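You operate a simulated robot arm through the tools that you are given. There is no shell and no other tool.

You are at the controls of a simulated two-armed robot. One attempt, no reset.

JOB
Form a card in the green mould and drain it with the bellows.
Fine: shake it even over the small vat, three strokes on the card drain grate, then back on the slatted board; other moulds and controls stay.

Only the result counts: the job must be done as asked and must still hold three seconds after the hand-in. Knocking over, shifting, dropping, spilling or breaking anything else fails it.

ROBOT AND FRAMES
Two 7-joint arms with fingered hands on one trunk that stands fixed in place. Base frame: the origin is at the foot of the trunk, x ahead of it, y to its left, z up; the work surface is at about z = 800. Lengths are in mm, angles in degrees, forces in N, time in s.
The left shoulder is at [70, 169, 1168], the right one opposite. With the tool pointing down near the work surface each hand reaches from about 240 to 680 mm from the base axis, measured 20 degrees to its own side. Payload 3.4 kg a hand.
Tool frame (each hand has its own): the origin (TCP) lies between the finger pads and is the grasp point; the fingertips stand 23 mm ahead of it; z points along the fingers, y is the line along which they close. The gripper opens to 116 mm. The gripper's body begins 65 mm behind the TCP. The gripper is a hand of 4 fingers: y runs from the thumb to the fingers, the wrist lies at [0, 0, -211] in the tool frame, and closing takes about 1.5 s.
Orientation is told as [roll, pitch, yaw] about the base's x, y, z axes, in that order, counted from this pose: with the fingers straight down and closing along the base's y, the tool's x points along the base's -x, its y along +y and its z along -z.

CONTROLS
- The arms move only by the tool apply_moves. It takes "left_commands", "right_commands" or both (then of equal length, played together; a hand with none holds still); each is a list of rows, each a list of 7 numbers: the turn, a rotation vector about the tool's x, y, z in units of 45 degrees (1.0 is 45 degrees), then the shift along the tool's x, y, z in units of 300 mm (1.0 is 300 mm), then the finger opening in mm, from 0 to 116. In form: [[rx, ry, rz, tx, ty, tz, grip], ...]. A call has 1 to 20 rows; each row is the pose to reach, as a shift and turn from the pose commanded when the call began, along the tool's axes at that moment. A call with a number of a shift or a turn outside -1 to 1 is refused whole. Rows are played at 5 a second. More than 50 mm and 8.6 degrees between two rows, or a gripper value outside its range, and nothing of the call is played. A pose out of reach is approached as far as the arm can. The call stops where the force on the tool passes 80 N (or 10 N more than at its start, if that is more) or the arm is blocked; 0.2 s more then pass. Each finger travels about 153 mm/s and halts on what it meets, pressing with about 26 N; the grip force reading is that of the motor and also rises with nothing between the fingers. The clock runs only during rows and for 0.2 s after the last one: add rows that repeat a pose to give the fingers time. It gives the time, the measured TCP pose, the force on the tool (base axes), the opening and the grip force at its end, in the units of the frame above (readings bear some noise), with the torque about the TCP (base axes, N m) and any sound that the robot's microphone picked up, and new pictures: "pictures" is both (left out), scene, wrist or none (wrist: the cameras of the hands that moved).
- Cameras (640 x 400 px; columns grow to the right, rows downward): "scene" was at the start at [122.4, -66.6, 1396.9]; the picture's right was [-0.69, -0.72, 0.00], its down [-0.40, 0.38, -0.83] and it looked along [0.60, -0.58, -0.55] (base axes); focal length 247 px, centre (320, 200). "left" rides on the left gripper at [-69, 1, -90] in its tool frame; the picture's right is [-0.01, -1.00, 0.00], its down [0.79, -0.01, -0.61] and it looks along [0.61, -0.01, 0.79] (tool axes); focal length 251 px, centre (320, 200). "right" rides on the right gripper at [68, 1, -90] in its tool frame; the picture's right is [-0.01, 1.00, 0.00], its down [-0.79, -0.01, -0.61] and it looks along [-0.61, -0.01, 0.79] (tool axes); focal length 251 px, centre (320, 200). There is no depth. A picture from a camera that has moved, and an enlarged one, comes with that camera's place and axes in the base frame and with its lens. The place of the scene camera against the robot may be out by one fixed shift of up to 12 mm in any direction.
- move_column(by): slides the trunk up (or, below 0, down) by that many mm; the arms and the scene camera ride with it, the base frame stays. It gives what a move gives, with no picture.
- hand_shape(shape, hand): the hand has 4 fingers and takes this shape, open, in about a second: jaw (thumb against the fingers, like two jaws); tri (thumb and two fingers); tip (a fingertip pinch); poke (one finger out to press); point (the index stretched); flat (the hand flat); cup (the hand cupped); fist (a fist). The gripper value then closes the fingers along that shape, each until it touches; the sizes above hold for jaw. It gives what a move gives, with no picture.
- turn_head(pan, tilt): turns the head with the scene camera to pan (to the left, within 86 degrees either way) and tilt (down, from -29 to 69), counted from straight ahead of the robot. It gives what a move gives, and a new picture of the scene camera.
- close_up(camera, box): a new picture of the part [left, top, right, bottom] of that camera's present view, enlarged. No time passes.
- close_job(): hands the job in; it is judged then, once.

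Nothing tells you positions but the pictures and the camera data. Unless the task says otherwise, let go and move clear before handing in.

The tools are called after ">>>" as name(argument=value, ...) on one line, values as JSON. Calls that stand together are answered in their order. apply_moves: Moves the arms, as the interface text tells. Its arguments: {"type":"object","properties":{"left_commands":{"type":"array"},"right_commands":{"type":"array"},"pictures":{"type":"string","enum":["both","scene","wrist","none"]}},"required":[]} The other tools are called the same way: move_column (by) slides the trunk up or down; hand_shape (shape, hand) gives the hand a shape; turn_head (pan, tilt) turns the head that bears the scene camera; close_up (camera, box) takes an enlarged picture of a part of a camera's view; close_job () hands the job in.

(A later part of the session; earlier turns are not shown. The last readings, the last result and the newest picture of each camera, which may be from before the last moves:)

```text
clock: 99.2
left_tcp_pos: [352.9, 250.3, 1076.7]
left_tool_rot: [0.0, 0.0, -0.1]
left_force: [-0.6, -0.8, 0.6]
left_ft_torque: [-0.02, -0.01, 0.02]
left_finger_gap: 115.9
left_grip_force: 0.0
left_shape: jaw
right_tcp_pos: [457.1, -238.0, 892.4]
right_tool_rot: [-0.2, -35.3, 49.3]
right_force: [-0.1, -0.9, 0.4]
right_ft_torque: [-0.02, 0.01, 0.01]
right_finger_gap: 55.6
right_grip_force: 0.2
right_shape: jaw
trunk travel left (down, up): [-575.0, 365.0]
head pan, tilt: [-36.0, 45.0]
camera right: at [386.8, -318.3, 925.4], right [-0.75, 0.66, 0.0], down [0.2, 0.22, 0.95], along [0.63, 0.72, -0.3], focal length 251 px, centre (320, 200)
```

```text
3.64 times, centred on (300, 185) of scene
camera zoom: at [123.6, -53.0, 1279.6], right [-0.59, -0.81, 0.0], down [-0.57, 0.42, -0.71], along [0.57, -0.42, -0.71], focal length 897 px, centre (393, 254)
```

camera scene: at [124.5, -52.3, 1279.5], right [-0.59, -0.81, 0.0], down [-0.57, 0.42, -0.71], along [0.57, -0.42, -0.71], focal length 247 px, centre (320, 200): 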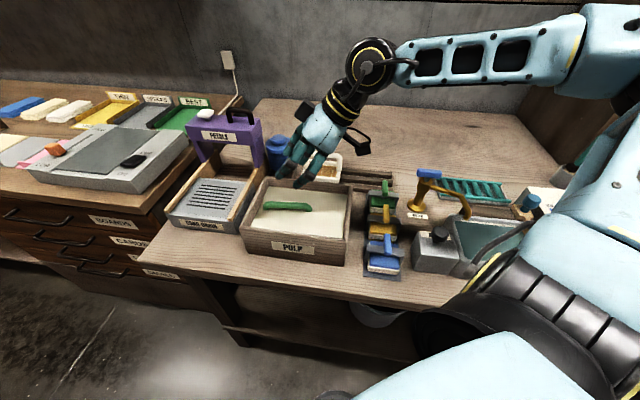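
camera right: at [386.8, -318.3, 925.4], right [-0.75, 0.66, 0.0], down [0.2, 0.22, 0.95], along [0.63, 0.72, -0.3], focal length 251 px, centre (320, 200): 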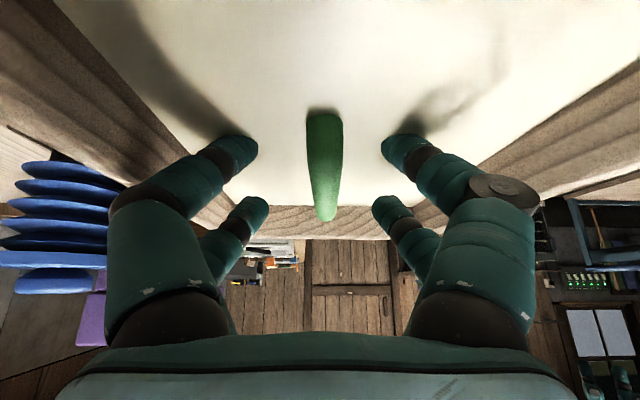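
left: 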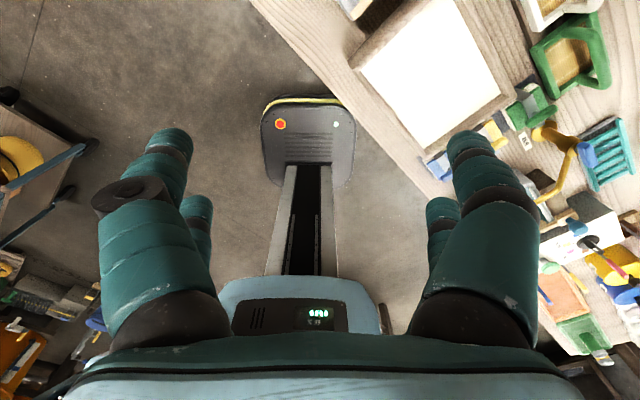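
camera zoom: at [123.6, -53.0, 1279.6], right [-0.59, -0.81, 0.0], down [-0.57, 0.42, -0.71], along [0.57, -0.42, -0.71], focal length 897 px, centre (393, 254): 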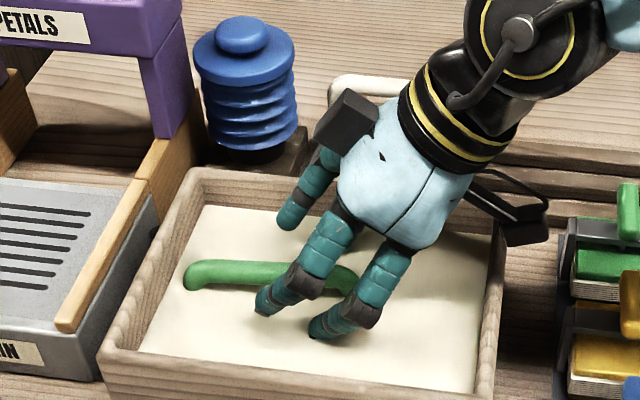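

>>> apply_moves(right_commands=[[0, 0, 0, 0, 0.008, 0, 56], [0, 0, 0, 0, 0.008, 0, 45], [0, 0, 0, 0, 0.008, 0, 35], [0, 0, 0, 0, 0.008, 0, 28], [0, 0, 0, 0, 0.008, 0, 22], [0, 0, 0, 0, 0.008, 0, 18], [0, 0, 0, 0, 0.008, 0, 14], [0, 0, 0, 0, 0.008, 0, 10], [0, 0, 0, 0, 0.008, 0, 5], [0, 0, 0, 0, 0.008, 0, 0], [0, 0, 0, 0, 0.008, 0, 0], [0, 0, 0, 0, 0.008, 0, 0]], pictures="wrist")

>>> close_up(camera="scene", box=[240, 130, 360, 240])

>>> close_up(camera="right", box=[220, 80, 420, 280])

```text
clock: 101.8
left_tcp_pos: [353.0, 250.6, 1076.7]
left_tool_rot: [0.0, 0.0, 0.0]
left_force: [-0.2, -0.4, -1.6]
left_ft_torque: [0.02, -0.01, -0.02]
left_finger_gap: 116.1
left_grip_force: 0.1
left_shape: jaw
right_tcp_pos: [455.3, -236.0, 893.1]
right_tool_rot: [-0.3, -35.4, 49.4]
right_force: [1.7, 1.5, 6.4]
right_ft_torque: [0.51, -0.47, -0.04]
right_finger_gap: 0.0
right_grip_force: 25.5
right_shape: jaw
trunk travel left (down, up): [-575.0, 365.0]
head pan, tilt: [-36.0, 45.0]
camera right: at [384.8, -316.0, 926.1], right [-0.75, 0.66, 0.0], down [0.2, 0.22, 0.95], along [0.63, 0.72, -0.3], focal length 251 px, centre (320, 200)
```

right: 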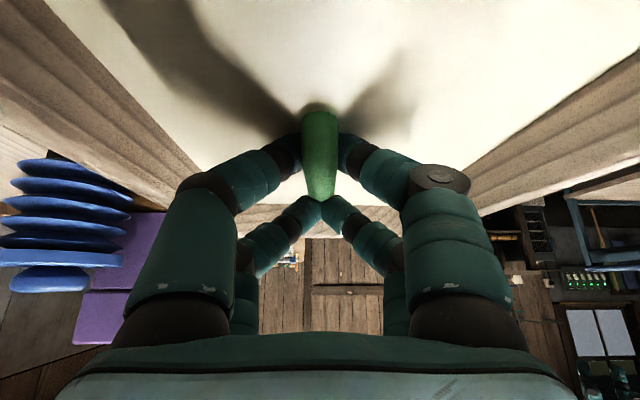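

```text
3.64 times, centred on (300, 185) of scene
camera zoom: at [123.2, -52.5, 1279.7], right [-0.59, -0.81, 0.0], down [-0.57, 0.42, -0.71], along [0.57, -0.42, -0.71], focal length 897 px, centre (393, 254)
```

zoom: 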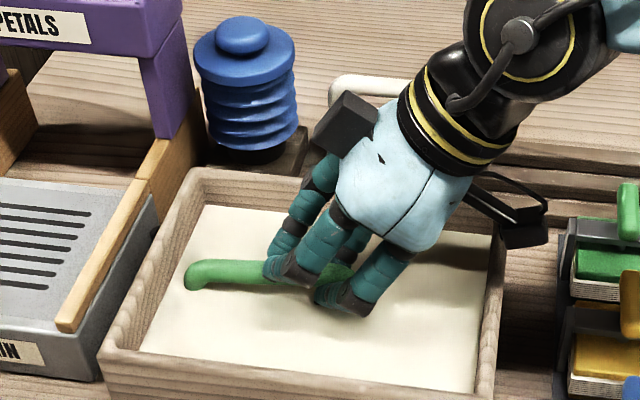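

```text
2.00 times, centred on (320, 180) of right
camera zoom: at [384.8, -316.0, 926.1], right [-0.75, 0.66, 0.0], down [0.2, 0.22, 0.95], along [0.63, 0.72, -0.3], focal length 503 px, centre (320, 240)
```

zoom: 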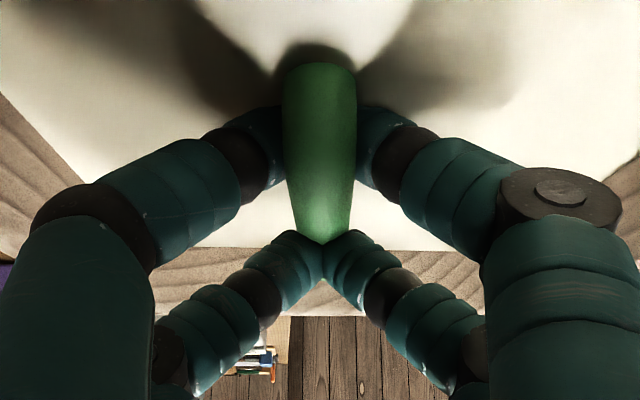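

The far finger pair closed just above the bar, so I need to be about 10 mm deeper. I'll reopen, advance along the fingers, and close again.

>>> apply_moves(right_commands=[[0, 0, 0, 0, 0, 0, 20], [0, 0, 0, 0, 0, 0, 40], [0, 0, 0, 0, 0, 0, 56], [0, 0, 0, 0, 0, 0.015, 56], [0, 0, 0, 0, 0, 0.033, 56], [0, 0, 0, 0, 0, 0.033, 56], [0, 0, 0, 0, 0, 0.033, 45], [0, 0, 0, 0, 0, 0.033, 35], [0, 0, 0, 0, 0, 0.033, 28], [0, 0, 0, 0, 0, 0.033, 22], [0, 0, 0, 0, 0, 0.033, 18], [0, 0, 0, 0, 0, 0.033, 14], [0, 0, 0, 0, 0, 0.033, 10], [0, 0, 0, 0, 0, 0.033, 5], [0, 0, 0, 0, 0, 0.033, 0], [0, 0, 0, 0, 0, 0.033, 0]], pictures="wrist")

>>> close_up(camera="scene", box=[240, 130, 360, 240])

>>> close_up(camera="right", box=[220, 80, 420, 280])

```text
clock: 105.2
left_tcp_pos: [354.2, 250.2, 1076.9]
left_tool_rot: [0.0, -0.1, 0.0]
left_force: [0.1, -1.3, -0.2]
left_ft_torque: [-0.02, 0.02, -0.01]
left_finger_gap: 116.0
left_grip_force: 0.2
left_shape: jaw
right_tcp_pos: [458.5, -231.8, 884.2]
right_tool_rot: [-0.3, -35.2, 49.4]
right_force: [1.1, -0.2, 3.0]
right_ft_torque: [0.08, -0.09, 0.04]
right_finger_gap: 0.0
right_grip_force: 25.9
right_shape: jaw
trunk travel left (down, up): [-575.0, 365.0]
head pan, tilt: [-36.0, 45.0]
camera right: at [388.4, -311.9, 917.6], right [-0.75, 0.66, 0.0], down [0.2, 0.22, 0.95], along [0.63, 0.72, -0.3], focal length 251 px, centre (320, 200)
```

right: 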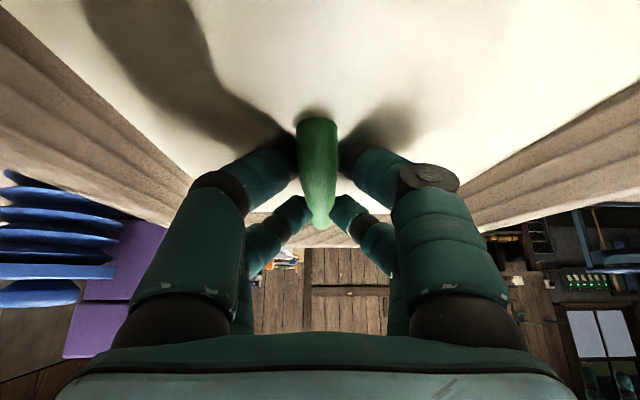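

```text
3.64 times, centred on (300, 185) of scene
camera zoom: at [123.5, -52.9, 1279.7], right [-0.59, -0.81, 0.0], down [-0.57, 0.42, -0.71], along [0.57, -0.42, -0.71], focal length 897 px, centre (393, 254)
```

zoom: 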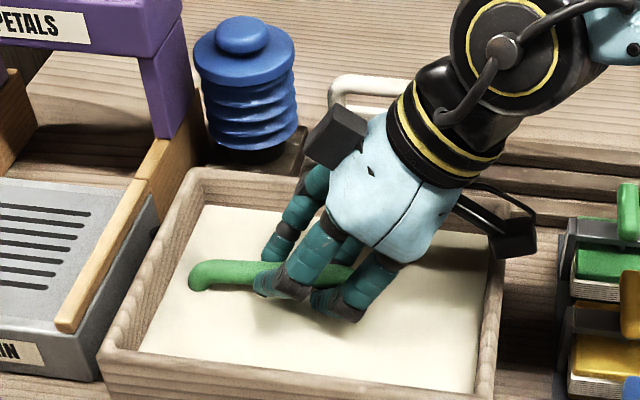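

```text
2.00 times, centred on (320, 180) of right
camera zoom: at [388.4, -311.9, 917.6], right [-0.75, 0.66, 0.0], down [0.2, 0.22, 0.95], along [0.63, 0.72, -0.3], focal length 503 px, centre (320, 240)
```

zoom: 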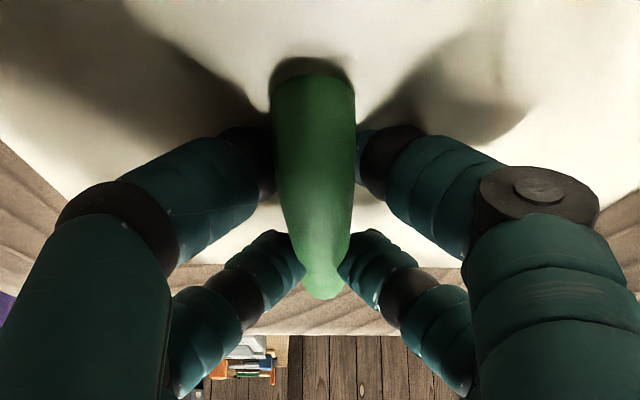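

The far pair now pinches the bar at its middle and the near pair cages it underneath. I'll lift slowly in steps and watch if the mould stays level.

>>> apply_moves(right_commands=[[0, 0, 0, -0.01, 0, -0.014, 0], [0, 0, 0, -0.02, 0, -0.028, 0], [0, 0, 0, -0.038, 0, -0.054, 0], [0, 0, 0, -0.057, 0, -0.082, 0], [0, 0, 0, -0.077, 0, -0.109, 0], [0, 0, 0, -0.077, 0, -0.109, 0]], pictures="wrist")

>>> close_up(camera="scene", box=[240, 120, 360, 230])

>>> close_up(camera="right", box=[220, 80, 420, 280])

```text
clock: 106.6
left_tcp_pos: [355.2, 250.9, 1076.7]
left_tool_rot: [0.0, 0.0, 0.0]
left_force: [-0.5, 1.6, 0.1]
left_ft_torque: [0.0, 0.0, 0.0]
left_finger_gap: 115.9
left_grip_force: 0.0
left_shape: jaw
right_tcp_pos: [458.3, -232.5, 924.2]
right_tool_rot: [-0.2, -35.4, 49.3]
right_force: [0.4, -1.0, -1.5]
right_ft_torque: [-0.01, 0.0, -0.01]
right_finger_gap: 0.0
right_grip_force: 25.4
right_shape: jaw
trunk travel left (down, up): [-575.0, 365.0]
head pan, tilt: [-36.0, 45.0]
camera right: at [387.8, -312.5, 957.4], right [-0.75, 0.66, 0.0], down [0.2, 0.22, 0.95], along [0.63, 0.72, -0.3], focal length 251 px, centre (320, 200)
```

right: 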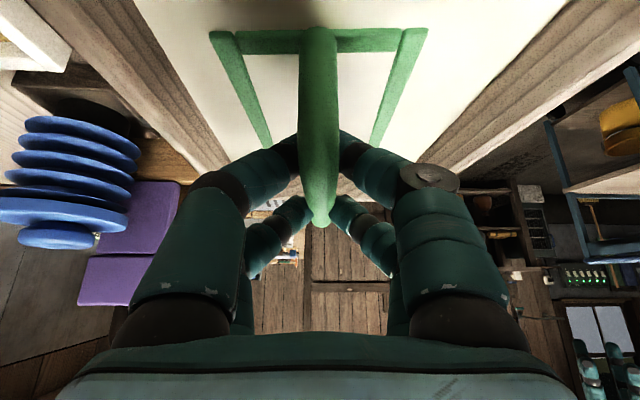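

```text
3.64 times, centred on (300, 175) of scene
camera zoom: at [124.0, -53.2, 1279.6], right [-0.59, -0.81, 0.0], down [-0.57, 0.42, -0.71], along [0.57, -0.42, -0.71], focal length 897 px, centre (393, 291)
```

zoom: 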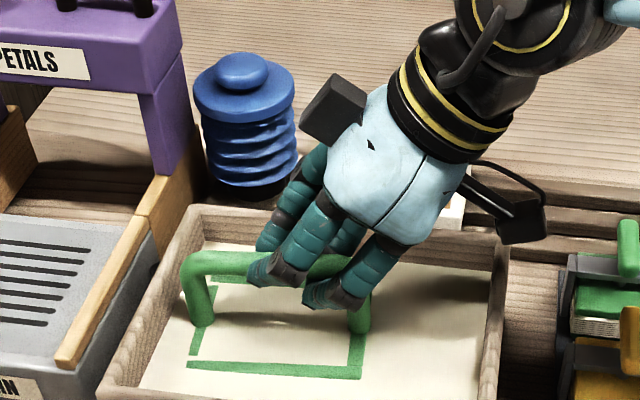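

```text
2.00 times, centred on (320, 180) of right
camera zoom: at [387.8, -312.5, 957.4], right [-0.75, 0.66, 0.0], down [0.2, 0.22, 0.95], along [0.63, 0.72, -0.3], focal length 503 px, centre (320, 240)
```

zoom: 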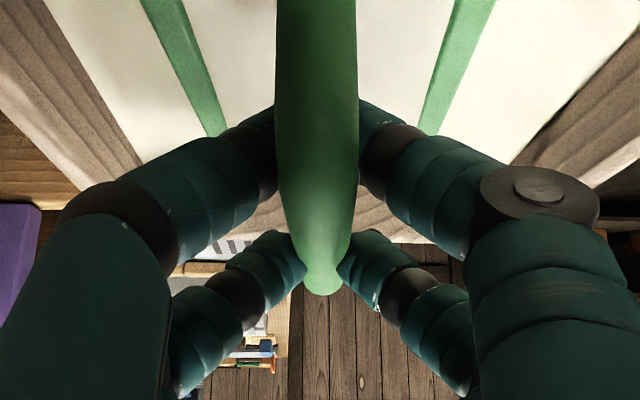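

The mould rises level. I'll continue slowly up to just above the rim.

>>> apply_moves(right_commands=[[0, 0, 0, -0.016, 0, -0.023, 0], [0, 0, 0, -0.035, 0, -0.05, 0], [0, 0, 0, -0.054, 0, -0.076, 0], [0, 0, 0, -0.073, 0, -0.103, 0], [0, 0, 0, -0.092, 0, -0.13, 0], [0, 0, 0, -0.107, 0, -0.152, 0], [0, 0, 0, -0.117, 0, -0.166, 0], [0, 0, 0, -0.117, 0, -0.166, 0]], pictures="wrist")

>>> close_up(camera="scene", box=[230, 100, 360, 220])

```text
clock: 108.4
left_tcp_pos: [354.0, 250.3, 1076.6]
left_tool_rot: [0.1, 0.0, 0.0]
left_force: [0.5, -0.4, -0.3]
left_ft_torque: [-0.02, -0.01, 0.03]
left_finger_gap: 115.8
left_grip_force: 0.0
left_shape: jaw
right_tcp_pos: [457.3, -230.5, 984.8]
right_tool_rot: [-0.2, -35.3, 49.3]
right_force: [-0.4, 1.3, -0.7]
right_ft_torque: [-0.02, 0.02, 0.0]
right_finger_gap: 0.0
right_grip_force: 26.6
right_shape: jaw
trunk travel left (down, up): [-575.0, 365.0]
head pan, tilt: [-36.0, 45.0]
camera right: at [387.4, -311.7, 1018.6], right [-0.75, 0.66, 0.0], down [0.2, 0.22, 0.95], along [0.63, 0.72, -0.3], focal length 251 px, centre (320, 200)
```

right: 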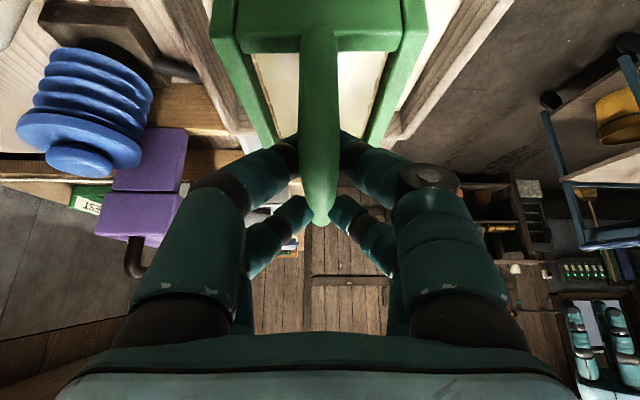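

```text
3.33 times, centred on (295, 160) of scene
camera zoom: at [123.9, -53.1, 1279.6], right [-0.59, -0.81, 0.0], down [-0.57, 0.42, -0.71], along [0.57, -0.42, -0.71], focal length 822 px, centre (403, 333)
```

zoom: 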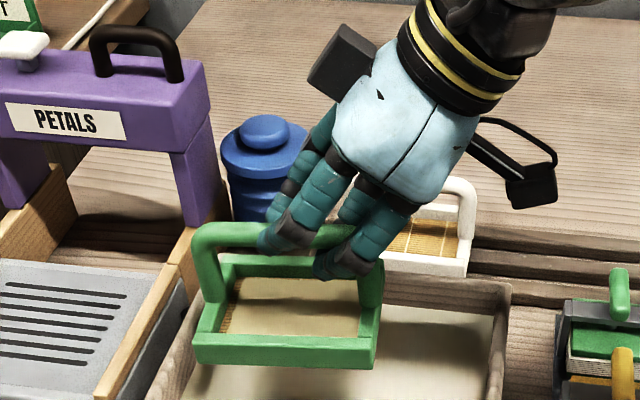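

>>> close_up(camera="scene", box=[265, 155, 315, 200])

>>> close_up(camera="right", box=[230, 20, 410, 160])

```text
8.89 times, centred on (290, 178) of scene
camera zoom: at [123.9, -53.1, 1279.6], right [-0.59, -0.81, 0.0], down [-0.57, 0.42, -0.71], along [0.57, -0.42, -0.71], focal length 2192 px, centre (587, 400)
```

zoom: 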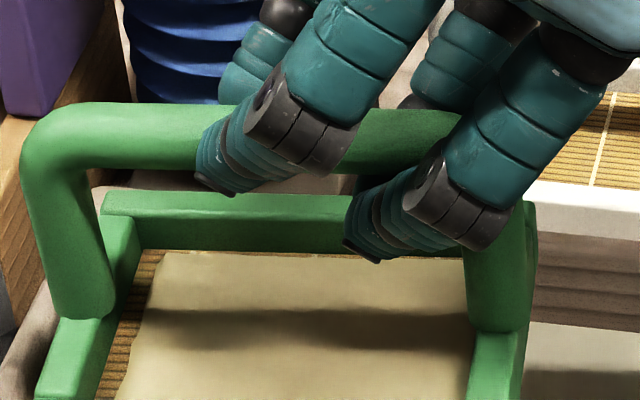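

```text
2.86 times, centred on (320, 90) of right
camera zoom: at [387.4, -311.7, 1018.6], right [-0.75, 0.66, 0.0], down [0.2, 0.22, 0.95], along [0.63, 0.72, -0.3], focal length 718 px, centre (320, 514)
```

zoom: 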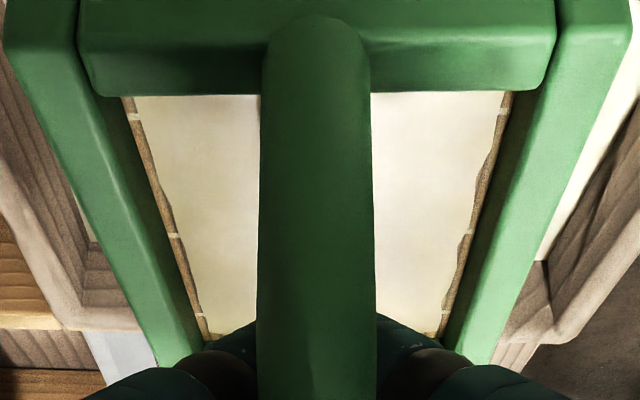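

The sheet is smooth again. I'll centre it over the vat and repeat a gentle, level shake to be certain it is even, then let it drip.

>>> apply_moves(right_commands=[[0, 0, 0, 0.04, 0.004, -0.028, 0], [0, 0, 0, 0.076, 0.007, -0.054, 0], [0, 0, 0, 0.0434, 0.004, -0.031, 0], [0, 0, 0, 0.1086, 0.01, -0.077, 0], [0, 0, 0, 0.0434, 0.004, -0.031, 0], [0, 0, 0, 0.1086, 0.01, -0.077, 0], [0, 0, 0, 0.0434, 0.004, -0.031, 0], [0, 0, 0, 0.1086, 0.01, -0.077, 0], [0, 0, 0, 0.076, 0.007, -0.054, 0], [0, 0, 0, 0.0785, -0.033, -0.056, 0], [0, 0, 0, 0.0735, 0.047, -0.052, 0], [0, 0, 0, 0.0785, -0.033, -0.056, 0], [0, 0, 0, 0.0735, 0.047, -0.052, 0], [0, 0, 0, 0.0785, -0.033, -0.056, 0], [0, 0, 0, 0.0735, 0.047, -0.052, 0], [0, 0, 0, 0.076, 0.007, -0.054, 0], [0, 0, 0, 0.076, 0.007, -0.054, 0], [0, 0, 0, 0.076, 0.007, -0.054, 0]], pictures="wrist")

>>> close_up(camera="scene", box=[230, 100, 360, 220])

>>> close_up(camera="right", box=[230, 20, 410, 160])

```text
clock: 112.2
left_tcp_pos: [355.5, 249.7, 1076.6]
left_tool_rot: [0.0, 0.0, 0.0]
left_force: [-0.6, 0.4, 0.6]
left_ft_torque: [0.01, 0.0, 0.0]
left_finger_gap: 115.7
left_grip_force: 0.0
left_shape: jaw
right_tcp_pos: [437.0, -250.9, 984.8]
right_tool_rot: [-0.2, -35.3, 49.3]
right_force: [0.1, -1.0, -0.5]
right_ft_torque: [0.03, -0.01, -0.01]
right_finger_gap: 0.0
right_grip_force: 25.9
right_shape: jaw
trunk travel left (down, up): [-575.0, 365.0]
head pan, tilt: [-36.0, 45.0]
camera right: at [366.5, -331.6, 1018.6], right [-0.75, 0.66, 0.0], down [0.2, 0.22, 0.95], along [0.63, 0.72, -0.3], focal length 251 px, centre (320, 200)
```

right: 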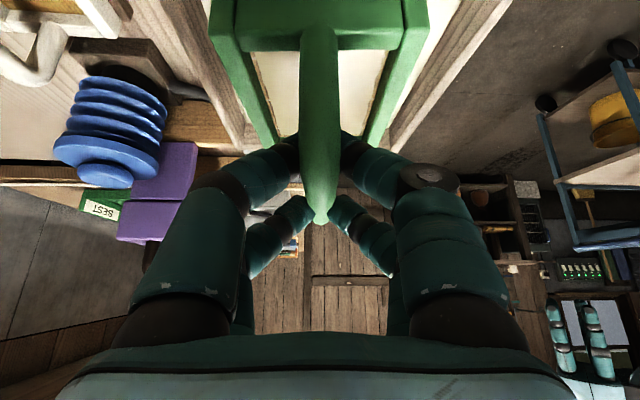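

```text
3.33 times, centred on (295, 160) of scene
camera zoom: at [123.5, -52.7, 1279.6], right [-0.59, -0.81, 0.0], down [-0.57, 0.42, -0.71], along [0.57, -0.42, -0.71], focal length 822 px, centre (403, 333)
```

zoom: 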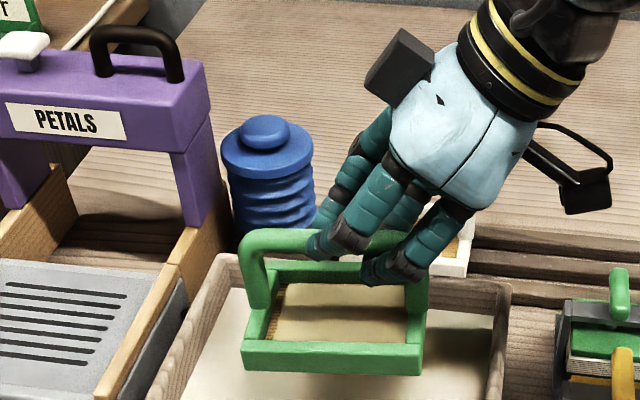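

```text
2.86 times, centred on (320, 90) of right
camera zoom: at [366.5, -331.6, 1018.6], right [-0.75, 0.66, 0.0], down [0.2, 0.22, 0.95], along [0.63, 0.72, -0.3], focal length 718 px, centre (320, 514)
```

zoom: 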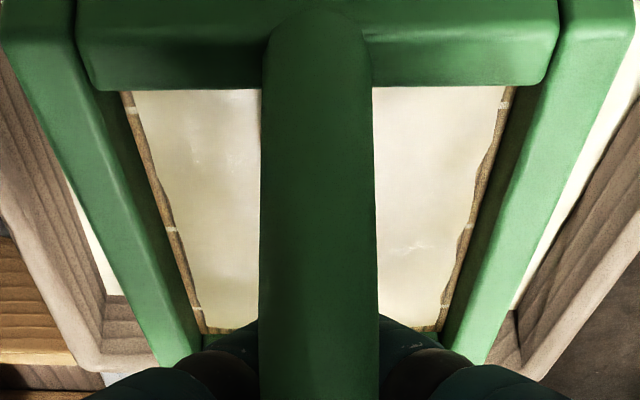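

>>> close_up(camera="scene", box=[275, 160, 325, 205])

>>> close_up(camera="right", box=[260, 40, 380, 120])

```text
8.89 times, centred on (300, 182) of scene
camera zoom: at [123.5, -52.7, 1279.6], right [-0.59, -0.81, 0.0], down [-0.57, 0.42, -0.71], along [0.57, -0.42, -0.71], focal length 2192 px, centre (498, 356)
```

zoom: 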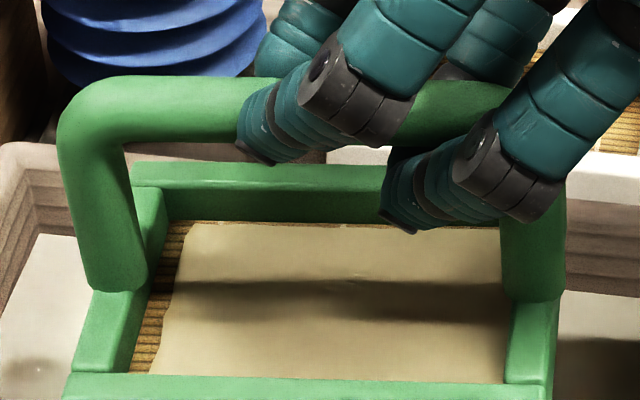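

```text
5.00 times, centred on (320, 80) of right
camera zoom: at [366.5, -331.6, 1018.6], right [-0.75, 0.66, 0.0], down [0.2, 0.22, 0.95], along [0.63, 0.72, -0.3], focal length 1257 px, centre (320, 800)
```

zoom: 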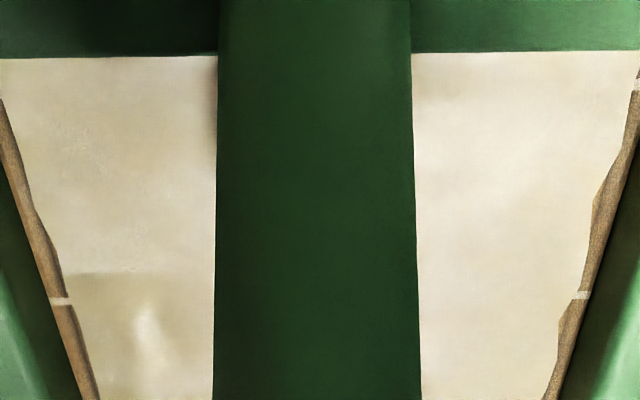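

The sheet is even. I'll rise, lower the trunk a little for reach, and carry the mould over to the grate.

>>> apply_moves(right_commands=[[0, 0, 0, 0, 0, 0, 0], [0, 0, 0, 0, 0, 0, 0], [0, 0, 0, 0, 0, 0, 0], [0, 0, 0, 0, 0, 0, 0], [0, 0, 0, 0, 0, 0, 0], [0, 0, 0, -0.025, 0, -0.035, 0], [0, 0, 0, -0.055, 0, -0.078, 0], [0, 0, 0, -0.085, 0, -0.12, 0], [0, 0, 0, -0.105, 0, -0.149, 0], [0, 0, 0, -0.115, 0, -0.163, 0], [0, 0, 0, -0.115, 0, -0.163, 0]], pictures="none")

>>> move_column(by=-40)

>>> close_up(camera="right", box=[180, 0, 460, 260])

```text
clock: 114.6
left_tcp_pos: [354.1, 249.9, 1076.5]
left_tool_rot: [0.0, 0.1, 0.1]
left_force: [-0.4, 0.6, 0.1]
left_ft_torque: [-0.01, -0.03, -0.01]
left_finger_gap: 116.0
left_grip_force: 0.1
left_shape: jaw
right_tcp_pos: [438.2, -252.1, 1046.4]
right_tool_rot: [-0.2, -35.2, 49.3]
right_force: [0.0, 0.5, -0.8]
right_ft_torque: [-0.04, 0.02, -0.02]
right_finger_gap: 0.2
right_grip_force: 25.8
right_shape: jaw
trunk travel left (down, up): [-575.0, 365.0]
head pan, tilt: [-36.0, 45.0]
```

```text
clock: 115.4
left_tcp_pos: [353.9, 250.6, 1035.9]
left_tool_rot: [0.0, 0.0, 0.1]
left_force: [0.1, 0.0, 0.9]
left_ft_torque: [0.01, 0.0, -0.02]
left_finger_gap: 116.1
left_grip_force: 0.0
left_shape: jaw
right_tcp_pos: [435.7, -251.2, 1004.0]
right_tool_rot: [-0.2, -35.3, 49.4]
right_force: [-0.4, 0.1, 0.2]
right_ft_torque: [-0.01, 0.02, -0.01]
right_finger_gap: 0.0
right_grip_force: 26.0
right_shape: jaw
trunk travel left (down, up): [-535.0, 405.0]
head pan, tilt: [-36.0, 45.0]
```

```text
1.54 times, centred on (320, 130) of right
camera zoom: at [367.4, -331.8, 1038.2], right [-0.75, 0.66, 0.0], down [0.2, 0.22, 0.95], along [0.63, 0.72, -0.3], focal length 387 px, centre (320, 308)
```

zoom: 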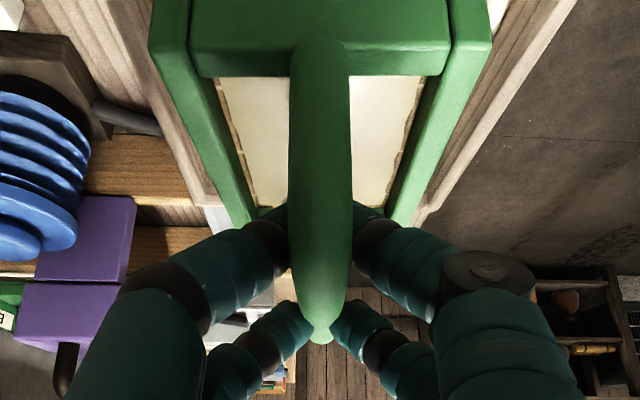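

>>> apply_moves(right_commands=[[0, 0, 0, -0.037, -0.009, 0.026, 0], [0, 0, 0, -0.105, -0.026, 0.074, 0], [0, 0, 0, -0.186, -0.046, 0.131, 0], [0.011, 0, 0.016, -0.272, -0.067, 0.193, 0], [0.022, 0, 0.031, -0.359, -0.089, 0.254, 0], [0.033, 0, 0.047, -0.446, -0.11, 0.315, 0], [0.044, 0, 0.062, -0.526, -0.13, 0.372, 0], [0.0552, 0, 0.078, -0.588, -0.145, 0.416, 0], [0.0552, 0, 0.078, -0.619, -0.153, 0.438, 0], [0.0552, 0, 0.078, -0.619, -0.153, 0.438, 0]], pictures="both")

>>> close_up(camera="scene", box=[130, 60, 300, 220])

```text
clock: 117.6
left_tcp_pos: [354.4, 249.6, 1036.4]
left_tool_rot: [0.0, 0.0, 0.0]
left_force: [0.6, 0.3, -1.1]
left_ft_torque: [-0.01, 0.01, 0.01]
left_finger_gap: 115.8
left_grip_force: 0.1
left_shape: jaw
right_tcp_pos: [620.0, -109.5, 1005.5]
right_tool_rot: [-0.2, -35.4, 45.0]
right_force: [-0.6, 0.4, -0.2]
right_ft_torque: [0.0, -0.02, 0.0]
right_finger_gap: 0.0
right_grip_force: 26.1
right_shape: jaw
trunk travel left (down, up): [-535.0, 405.0]
head pan, tilt: [-36.0, 45.0]
camera scene: at [123.7, -52.9, 1239.6], right [-0.59, -0.81, 0.0], down [-0.57, 0.42, -0.71], along [0.57, -0.42, -0.71], focal length 247 px, centre (320, 200)
camera right: at [544.7, -184.7, 1038.3], right [-0.7, 0.71, 0.0], down [0.21, 0.21, 0.95], along [0.68, 0.67, -0.3], focal length 251 px, centre (320, 200)
```

scene: 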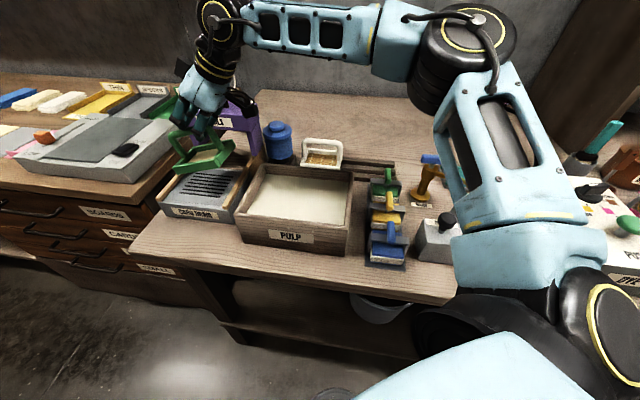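
right: 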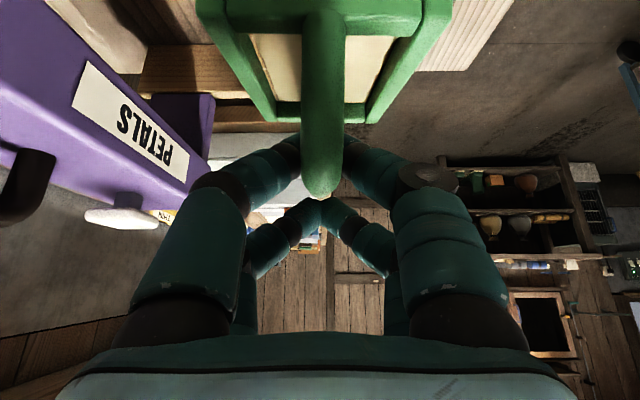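

```text
2.50 times, centred on (215, 140) of scene
camera zoom: at [123.7, -52.9, 1239.6], right [-0.59, -0.81, 0.0], down [-0.57, 0.42, -0.71], along [0.57, -0.42, -0.71], focal length 616 px, centre (582, 350)
```

zoom: 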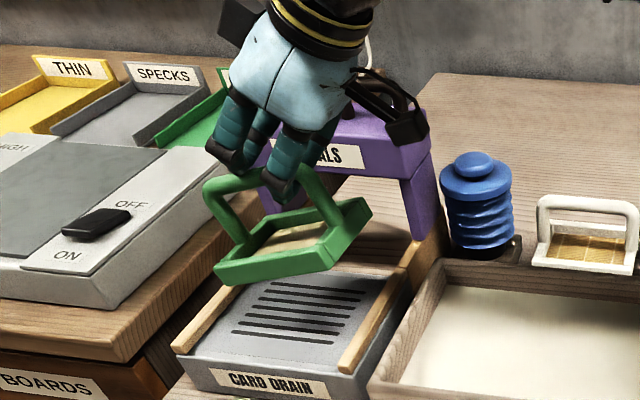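

The mould has tipped in the grip during the carry: its far (left) end hangs lower. I'll zoom in to measure that tilt and then level it with the wrist.

>>> close_up(camera="scene", box=[160, 110, 250, 190])

>>> close_up(camera="right", box=[170, 0, 470, 220])

```text
5.00 times, centred on (205, 150) of scene
camera zoom: at [123.7, -52.9, 1239.6], right [-0.59, -0.81, 0.0], down [-0.57, 0.42, -0.71], along [0.57, -0.42, -0.71], focal length 1233 px, centre (895, 450)
```

zoom: 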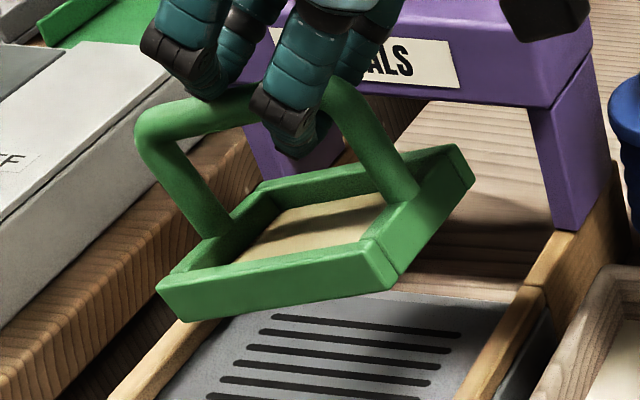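

```text
1.82 times, centred on (320, 110) of right
camera zoom: at [544.7, -184.7, 1038.3], right [-0.7, 0.71, 0.0], down [0.21, 0.21, 0.95], along [0.68, 0.67, -0.3], focal length 457 px, centre (320, 364)
```

zoom: 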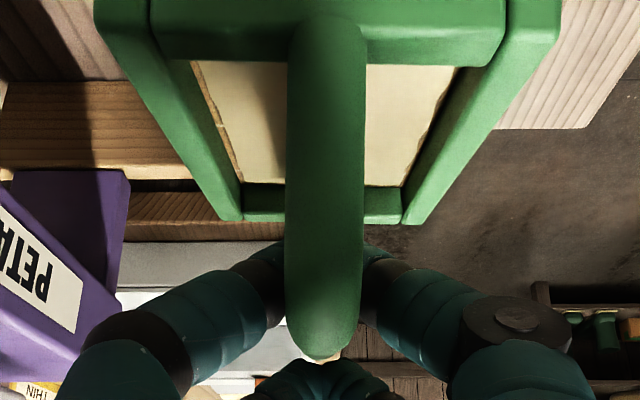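

The mould tipped about 18° (left end low) because the far finger pair slipped over the bar. I'll rotate the wrist slowly by the same angle to bring it level right here above the grate.

>>> apply_moves(right_commands=[[0, -0.04, 0, 0, 0, 0, 0], [0, -0.09, 0, 0, 0, 0, 0], [0, -0.15, 0, 0, 0, 0, 0], [0, -0.21, 0, 0, 0, 0, 0], [0, -0.27, 0, 0, 0, 0, 0], [0, -0.33, 0, 0, 0, 0, 0], [0, -0.38, 0, 0, 0, 0, 0], [0, -0.409, 0, 0, 0, 0, 0], [0, -0.409, 0, 0, 0, 0, 0]], pictures="wrist")

>>> close_up(camera="scene", box=[150, 90, 260, 190])

```text
clock: 119.6
left_tcp_pos: [353.9, 250.8, 1035.9]
left_tool_rot: [0.0, 0.1, 0.1]
left_force: [-0.5, 1.0, 0.1]
left_ft_torque: [0.01, 0.0, -0.03]
left_finger_gap: 115.8
left_grip_force: 0.0
left_shape: jaw
right_tcp_pos: [620.1, -109.4, 1005.1]
right_tool_rot: [-0.3, -53.8, 45.0]
right_force: [0.0, -0.8, -1.3]
right_ft_torque: [0.0, -0.01, 0.0]
right_finger_gap: 0.0
right_grip_force: 25.5
right_shape: jaw
trunk travel left (down, up): [-535.0, 405.0]
head pan, tilt: [-36.0, 45.0]
camera right: at [541.8, -187.8, 1002.6], right [-0.7, 0.71, 0.0], down [-0.01, -0.02, 1.0], along [0.71, 0.7, 0.02], focal length 251 px, centre (320, 200)
```

right: 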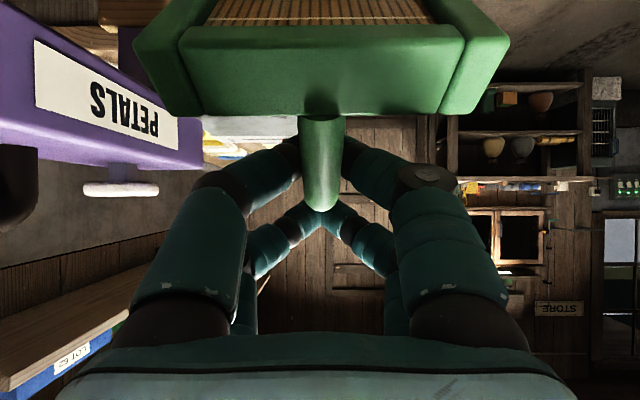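

```text
4.00 times, centred on (205, 140) of scene
camera zoom: at [123.9, -53.0, 1239.6], right [-0.59, -0.81, 0.0], down [-0.57, 0.42, -0.71], along [0.57, -0.42, -0.71], focal length 986 px, centre (780, 440)
```

zoom: 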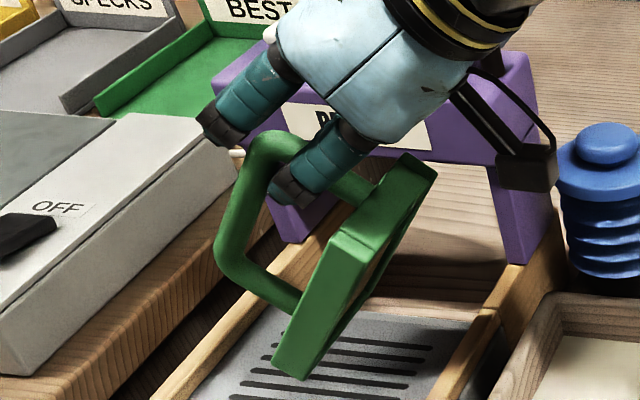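

The mould swung further and now hangs by its right-hand leg, nearly on edge, so that hold is not usable. It is caged by the closed fingers, so I'll raise it carefully and inspect before taking it back to the vat.

>>> apply_moves(right_commands=[[0, 0, 0, -0.03, 0, -0.022, 0], [0, 0, 0, -0.07, 0, -0.051, 0], [0, 0, 0, -0.12, 0, -0.088, 0], [0, 0, 0, -0.17, 0, -0.125, 0], [0, 0, 0, -0.21, 0, -0.154, 0], [0, 0, 0, -0.23, 0, -0.168, 0], [0, 0, 0, -0.23, 0, -0.168, 0]], pictures="both")

>>> close_up(camera="scene", box=[140, 40, 280, 220])

```text
clock: 121.2
left_tcp_pos: [354.6, 250.9, 1036.6]
left_tool_rot: [0.0, 0.0, 0.0]
left_force: [-0.2, 0.4, 0.0]
left_ft_torque: [-0.03, -0.02, 0.0]
left_finger_gap: 115.9
left_grip_force: 0.0
left_shape: jaw
right_tcp_pos: [621.4, -110.5, 1090.9]
right_tool_rot: [-0.3, -53.7, 45.2]
right_force: [-0.2, -0.5, -0.4]
right_ft_torque: [-0.01, 0.02, 0.0]
right_finger_gap: 0.0
right_grip_force: 26.3
right_shape: jaw
trunk travel left (down, up): [-535.0, 405.0]
head pan, tilt: [-36.0, 45.0]
camera scene: at [123.9, -53.0, 1239.6], right [-0.59, -0.81, 0.0], down [-0.57, 0.42, -0.71], along [0.57, -0.42, -0.71], focal length 247 px, centre (320, 200)
camera right: at [541.8, -188.5, 1088.1], right [-0.7, 0.71, 0.0], down [-0.01, -0.02, 1.0], along [0.71, 0.7, 0.02], focal length 251 px, centre (320, 200)
```

scene: 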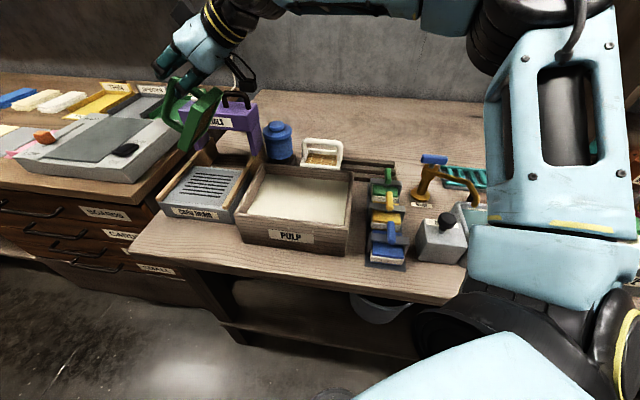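
right: 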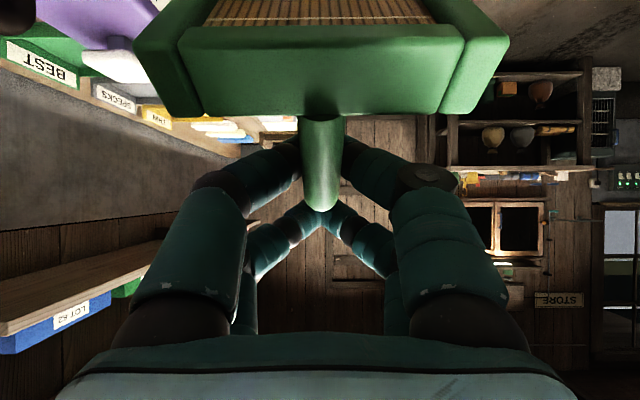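

```text
2.22 times, centred on (210, 130) of scene
camera zoom: at [123.9, -53.0, 1239.6], right [-0.59, -0.81, 0.0], down [-0.57, 0.42, -0.71], along [0.57, -0.42, -0.71], focal length 548 px, centre (564, 356)
```

zoom: 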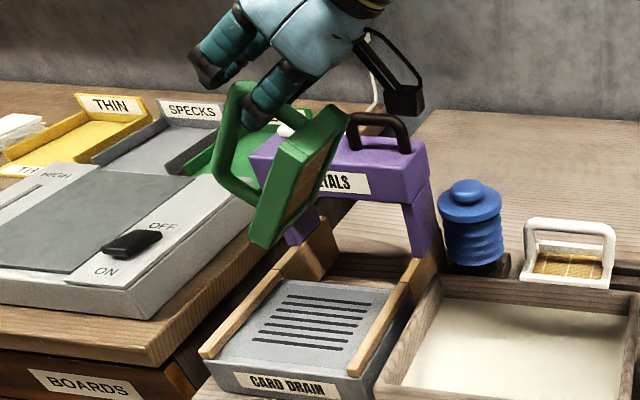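

The mould hangs caged by its right leg. I'll take it slowly back over the vat and lay it down inside, left end first.

>>> apply_moves(right_commands=[[0, 0, 0, 0.016, 0.006, -0.022, 0], [0, 0, 0, 0.045, 0.018, -0.061, 0], [0, 0, 0, 0.08, 0.032, -0.109, 0], [0, 0, 0, 0.12, 0.048, -0.163, 0], [0, 0, 0, 0.16, 0.064, -0.218, 0], [0, 0, 0, 0.2, 0.08, -0.272, 0], [0, 0, 0, 0.235, 0.094, -0.32, 0], [0, 0, 0, 0.26, 0.104, -0.354, 0], [0, 0, 0, 0.276, 0.11, -0.376, 0], [0, 0, 0, 0.276, 0.11, -0.376, 0]], pictures="scene")

>>> close_up(camera="scene", box=[210, 40, 350, 220])

```text
clock: 123.4
left_tcp_pos: [353.8, 249.4, 1037.4]
left_tool_rot: [0.0, 0.1, 0.0]
left_force: [-0.1, -0.3, -0.4]
left_ft_torque: [0.0, 0.02, 0.01]
left_finger_gap: 115.7
left_grip_force: 0.1
left_shape: jaw
right_tcp_pos: [499.4, -185.6, 1090.4]
right_tool_rot: [-0.3, -53.6, 45.3]
right_force: [0.2, 0.8, -0.7]
right_ft_torque: [0.02, -0.05, -0.01]
right_finger_gap: 0.0
right_grip_force: 25.7
right_shape: jaw
trunk travel left (down, up): [-535.0, 405.0]
head pan, tilt: [-36.0, 45.0]
camera scene: at [124.0, -53.0, 1239.6], right [-0.59, -0.81, 0.0], down [-0.57, 0.42, -0.71], along [0.57, -0.42, -0.71], focal length 247 px, centre (320, 200)
```

scene: 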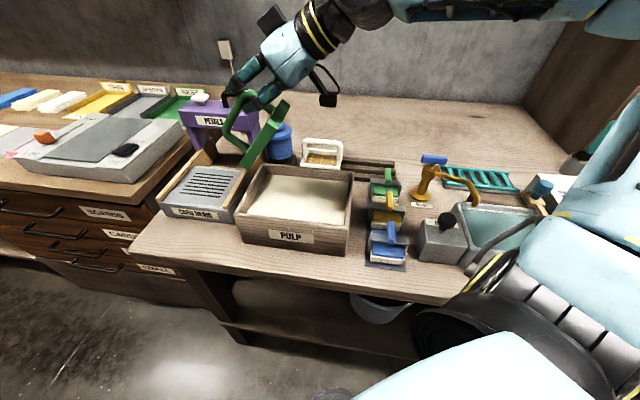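

```text
2.22 times, centred on (280, 130) of scene
camera zoom: at [124.0, -53.0, 1239.6], right [-0.59, -0.81, 0.0], down [-0.57, 0.42, -0.71], along [0.57, -0.42, -0.71], focal length 548 px, centre (409, 356)
```

zoom: 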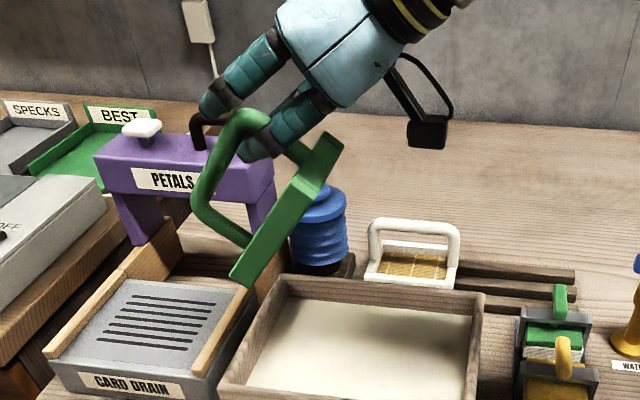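

>>> apply_moves(right_commands=[[0, 0, 0, 0.03, 0, -0.04, 0], [0, 0, 0, 0.083, 0, -0.113, 0], [0, 0, 0, 0.123, 0, -0.083, 0], [0, 0, 0, 0.183, 0, -0.039, 0], [0, 0, 0, 0.243, 0, 0.005, 0], [0, 0, 0, 0.303, 0, 0.049, 0], [0, 0, 0, 0.353, 0, 0.086, 0], [0, 0, 0, 0.393, 0, 0.115, 0], [0, 0, 0, 0.393, 0, 0.115, 0]], pictures="wrist")

>>> close_up(camera="scene", box=[220, 80, 360, 240])

```text
clock: 125.4
left_tcp_pos: [353.6, 250.4, 1036.3]
left_tool_rot: [0.1, 0.1, 0.1]
left_force: [0.7, -0.7, -0.4]
left_ft_torque: [0.04, 0.04, 0.01]
left_finger_gap: 115.7
left_grip_force: 0.1
left_shape: jaw
right_tcp_pos: [467.6, -213.4, 975.4]
right_tool_rot: [-0.2, -53.7, 45.3]
right_force: [-0.3, 0.5, 0.1]
right_ft_torque: [0.01, 0.03, 0.0]
right_finger_gap: 0.1
right_grip_force: 26.0
right_shape: jaw
trunk travel left (down, up): [-535.0, 405.0]
head pan, tilt: [-36.0, 45.0]
camera right: at [389.2, -291.0, 973.1], right [-0.7, 0.71, 0.0], down [-0.01, -0.02, 1.0], along [0.71, 0.7, 0.02], focal length 251 px, centre (320, 200)
```

right: 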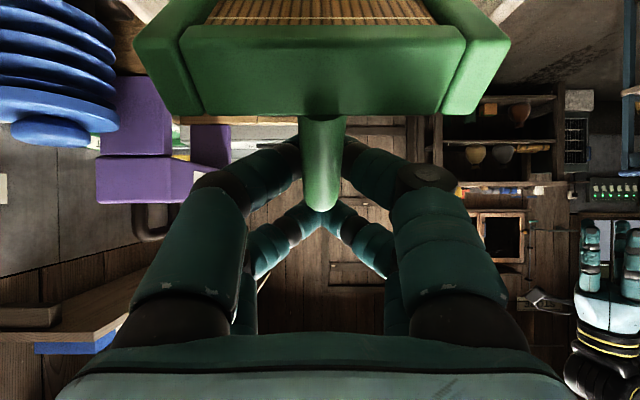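

```text
2.50 times, centred on (290, 160) of scene
camera zoom: at [123.7, -53.0, 1239.6], right [-0.59, -0.81, 0.0], down [-0.57, 0.42, -0.71], along [0.57, -0.42, -0.71], focal length 616 px, centre (395, 300)
```

zoom: 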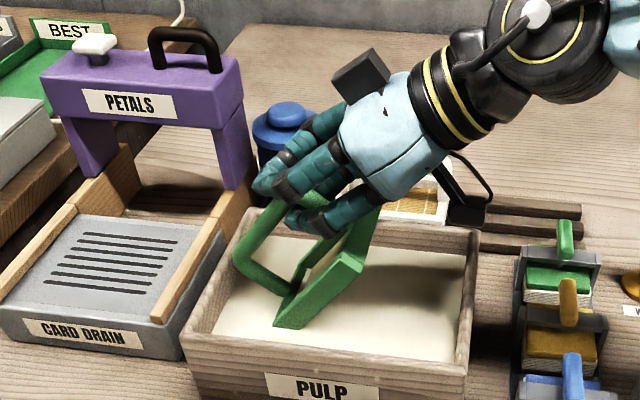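

>>> apply_moves(right_commands=[[0, 0, 0, 0.03, 0, 0.022, 0], [0, 0, 0, 0.06, 0, 0.044, 0], [0, 0, 0, 0.09, 0, 0.066, 0], [0, 0, 0, 0.118, 0, 0.086, 0], [0, 0, 0, 0.132, 0, 0.097, 0], [0, 0, 0, 0.132, 0, 0.097, 0]], pictures="none")

>>> close_up(camera="scene", box=[220, 100, 360, 260])

```text
clock: 126.8
left_tcp_pos: [354.6, 250.1, 1036.6]
left_tool_rot: [0.1, 0.1, 0.0]
left_force: [0.4, -0.2, 0.0]
left_ft_torque: [0.01, 0.0, -0.01]
left_finger_gap: 115.6
left_grip_force: 0.2
left_shape: jaw
right_tcp_pos: [468.9, -214.5, 924.7]
right_tool_rot: [-0.3, -53.7, 45.1]
right_force: [-0.4, 0.1, -0.2]
right_ft_torque: [0.03, -0.03, 0.0]
right_finger_gap: 0.0
right_grip_force: 25.8
right_shape: jaw
trunk travel left (down, up): [-535.0, 405.0]
head pan, tilt: [-36.0, 45.0]
```

```text
2.50 times, centred on (290, 180) of scene
camera zoom: at [123.7, -53.0, 1239.6], right [-0.59, -0.81, 0.0], down [-0.57, 0.42, -0.71], along [0.57, -0.42, -0.71], focal length 616 px, centre (395, 250)
```

zoom: 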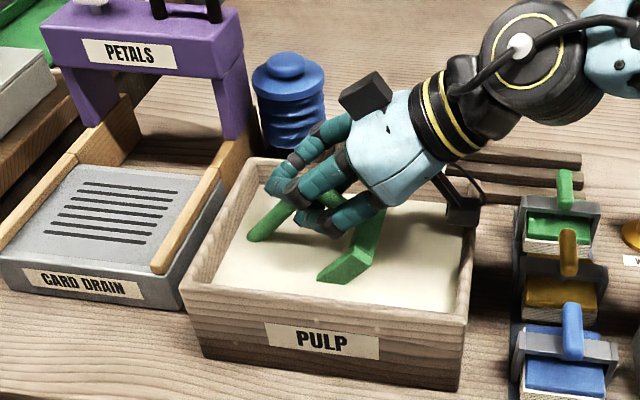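

Its left end is in the pulp just above the floor. I'll open the fingers and let it settle flat in the vat.

>>> apply_moves(right_commands=[[0, 0, 0, 0, 0, 0, 8], [0, 0, 0, 0, 0, 0, 14], [0, 0, 0, 0, 0, 0, 20], [0, 0, 0, 0, 0, 0, 28], [0, 0, 0, 0, 0, 0, 36], [0, 0, 0, 0, 0, 0, 44], [0, 0, 0, 0, 0, 0, 50], [0, 0, 0, 0, 0, 0, 50], [0, 0, 0, 0, 0, 0, 50]], pictures="wrist")

>>> close_up(camera="scene", box=[220, 100, 360, 260])

```text
clock: 128.8
left_tcp_pos: [354.5, 250.0, 1035.3]
left_tool_rot: [0.0, 0.0, 0.1]
left_force: [0.8, 0.4, 0.6]
left_ft_torque: [-0.01, 0.0, 0.02]
left_finger_gap: 115.8
left_grip_force: 0.1
left_shape: jaw
right_tcp_pos: [469.5, -213.7, 925.6]
right_tool_rot: [-0.3, -53.8, 45.1]
right_force: [0.6, -1.4, -0.4]
right_ft_torque: [0.04, 0.01, -0.03]
right_finger_gap: 49.6
right_grip_force: 0.0
right_shape: jaw
trunk travel left (down, up): [-535.0, 405.0]
head pan, tilt: [-36.0, 45.0]
camera right: at [389.8, -292.8, 923.1], right [-0.7, 0.71, 0.0], down [-0.01, -0.02, 1.0], along [0.71, 0.7, 0.02], focal length 251 px, centre (320, 200)
```

right: 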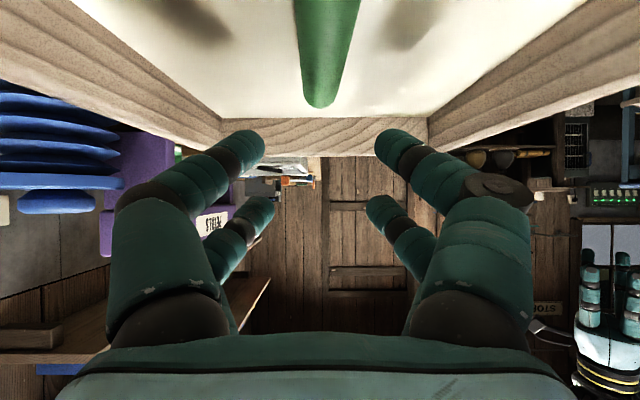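

```text
2.50 times, centred on (290, 180) of scene
camera zoom: at [123.7, -53.0, 1239.6], right [-0.59, -0.81, 0.0], down [-0.57, 0.42, -0.71], along [0.57, -0.42, -0.71], focal length 616 px, centre (395, 250)
```

zoom: 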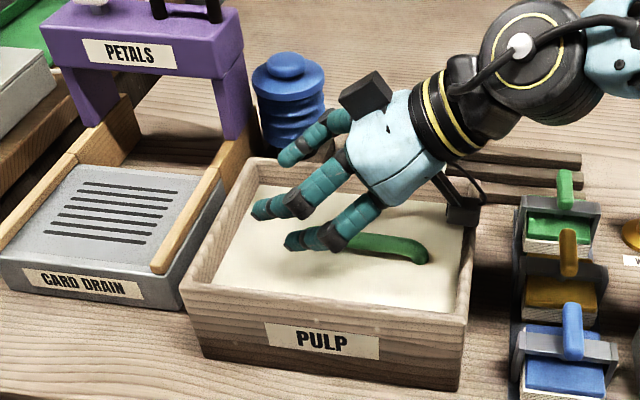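

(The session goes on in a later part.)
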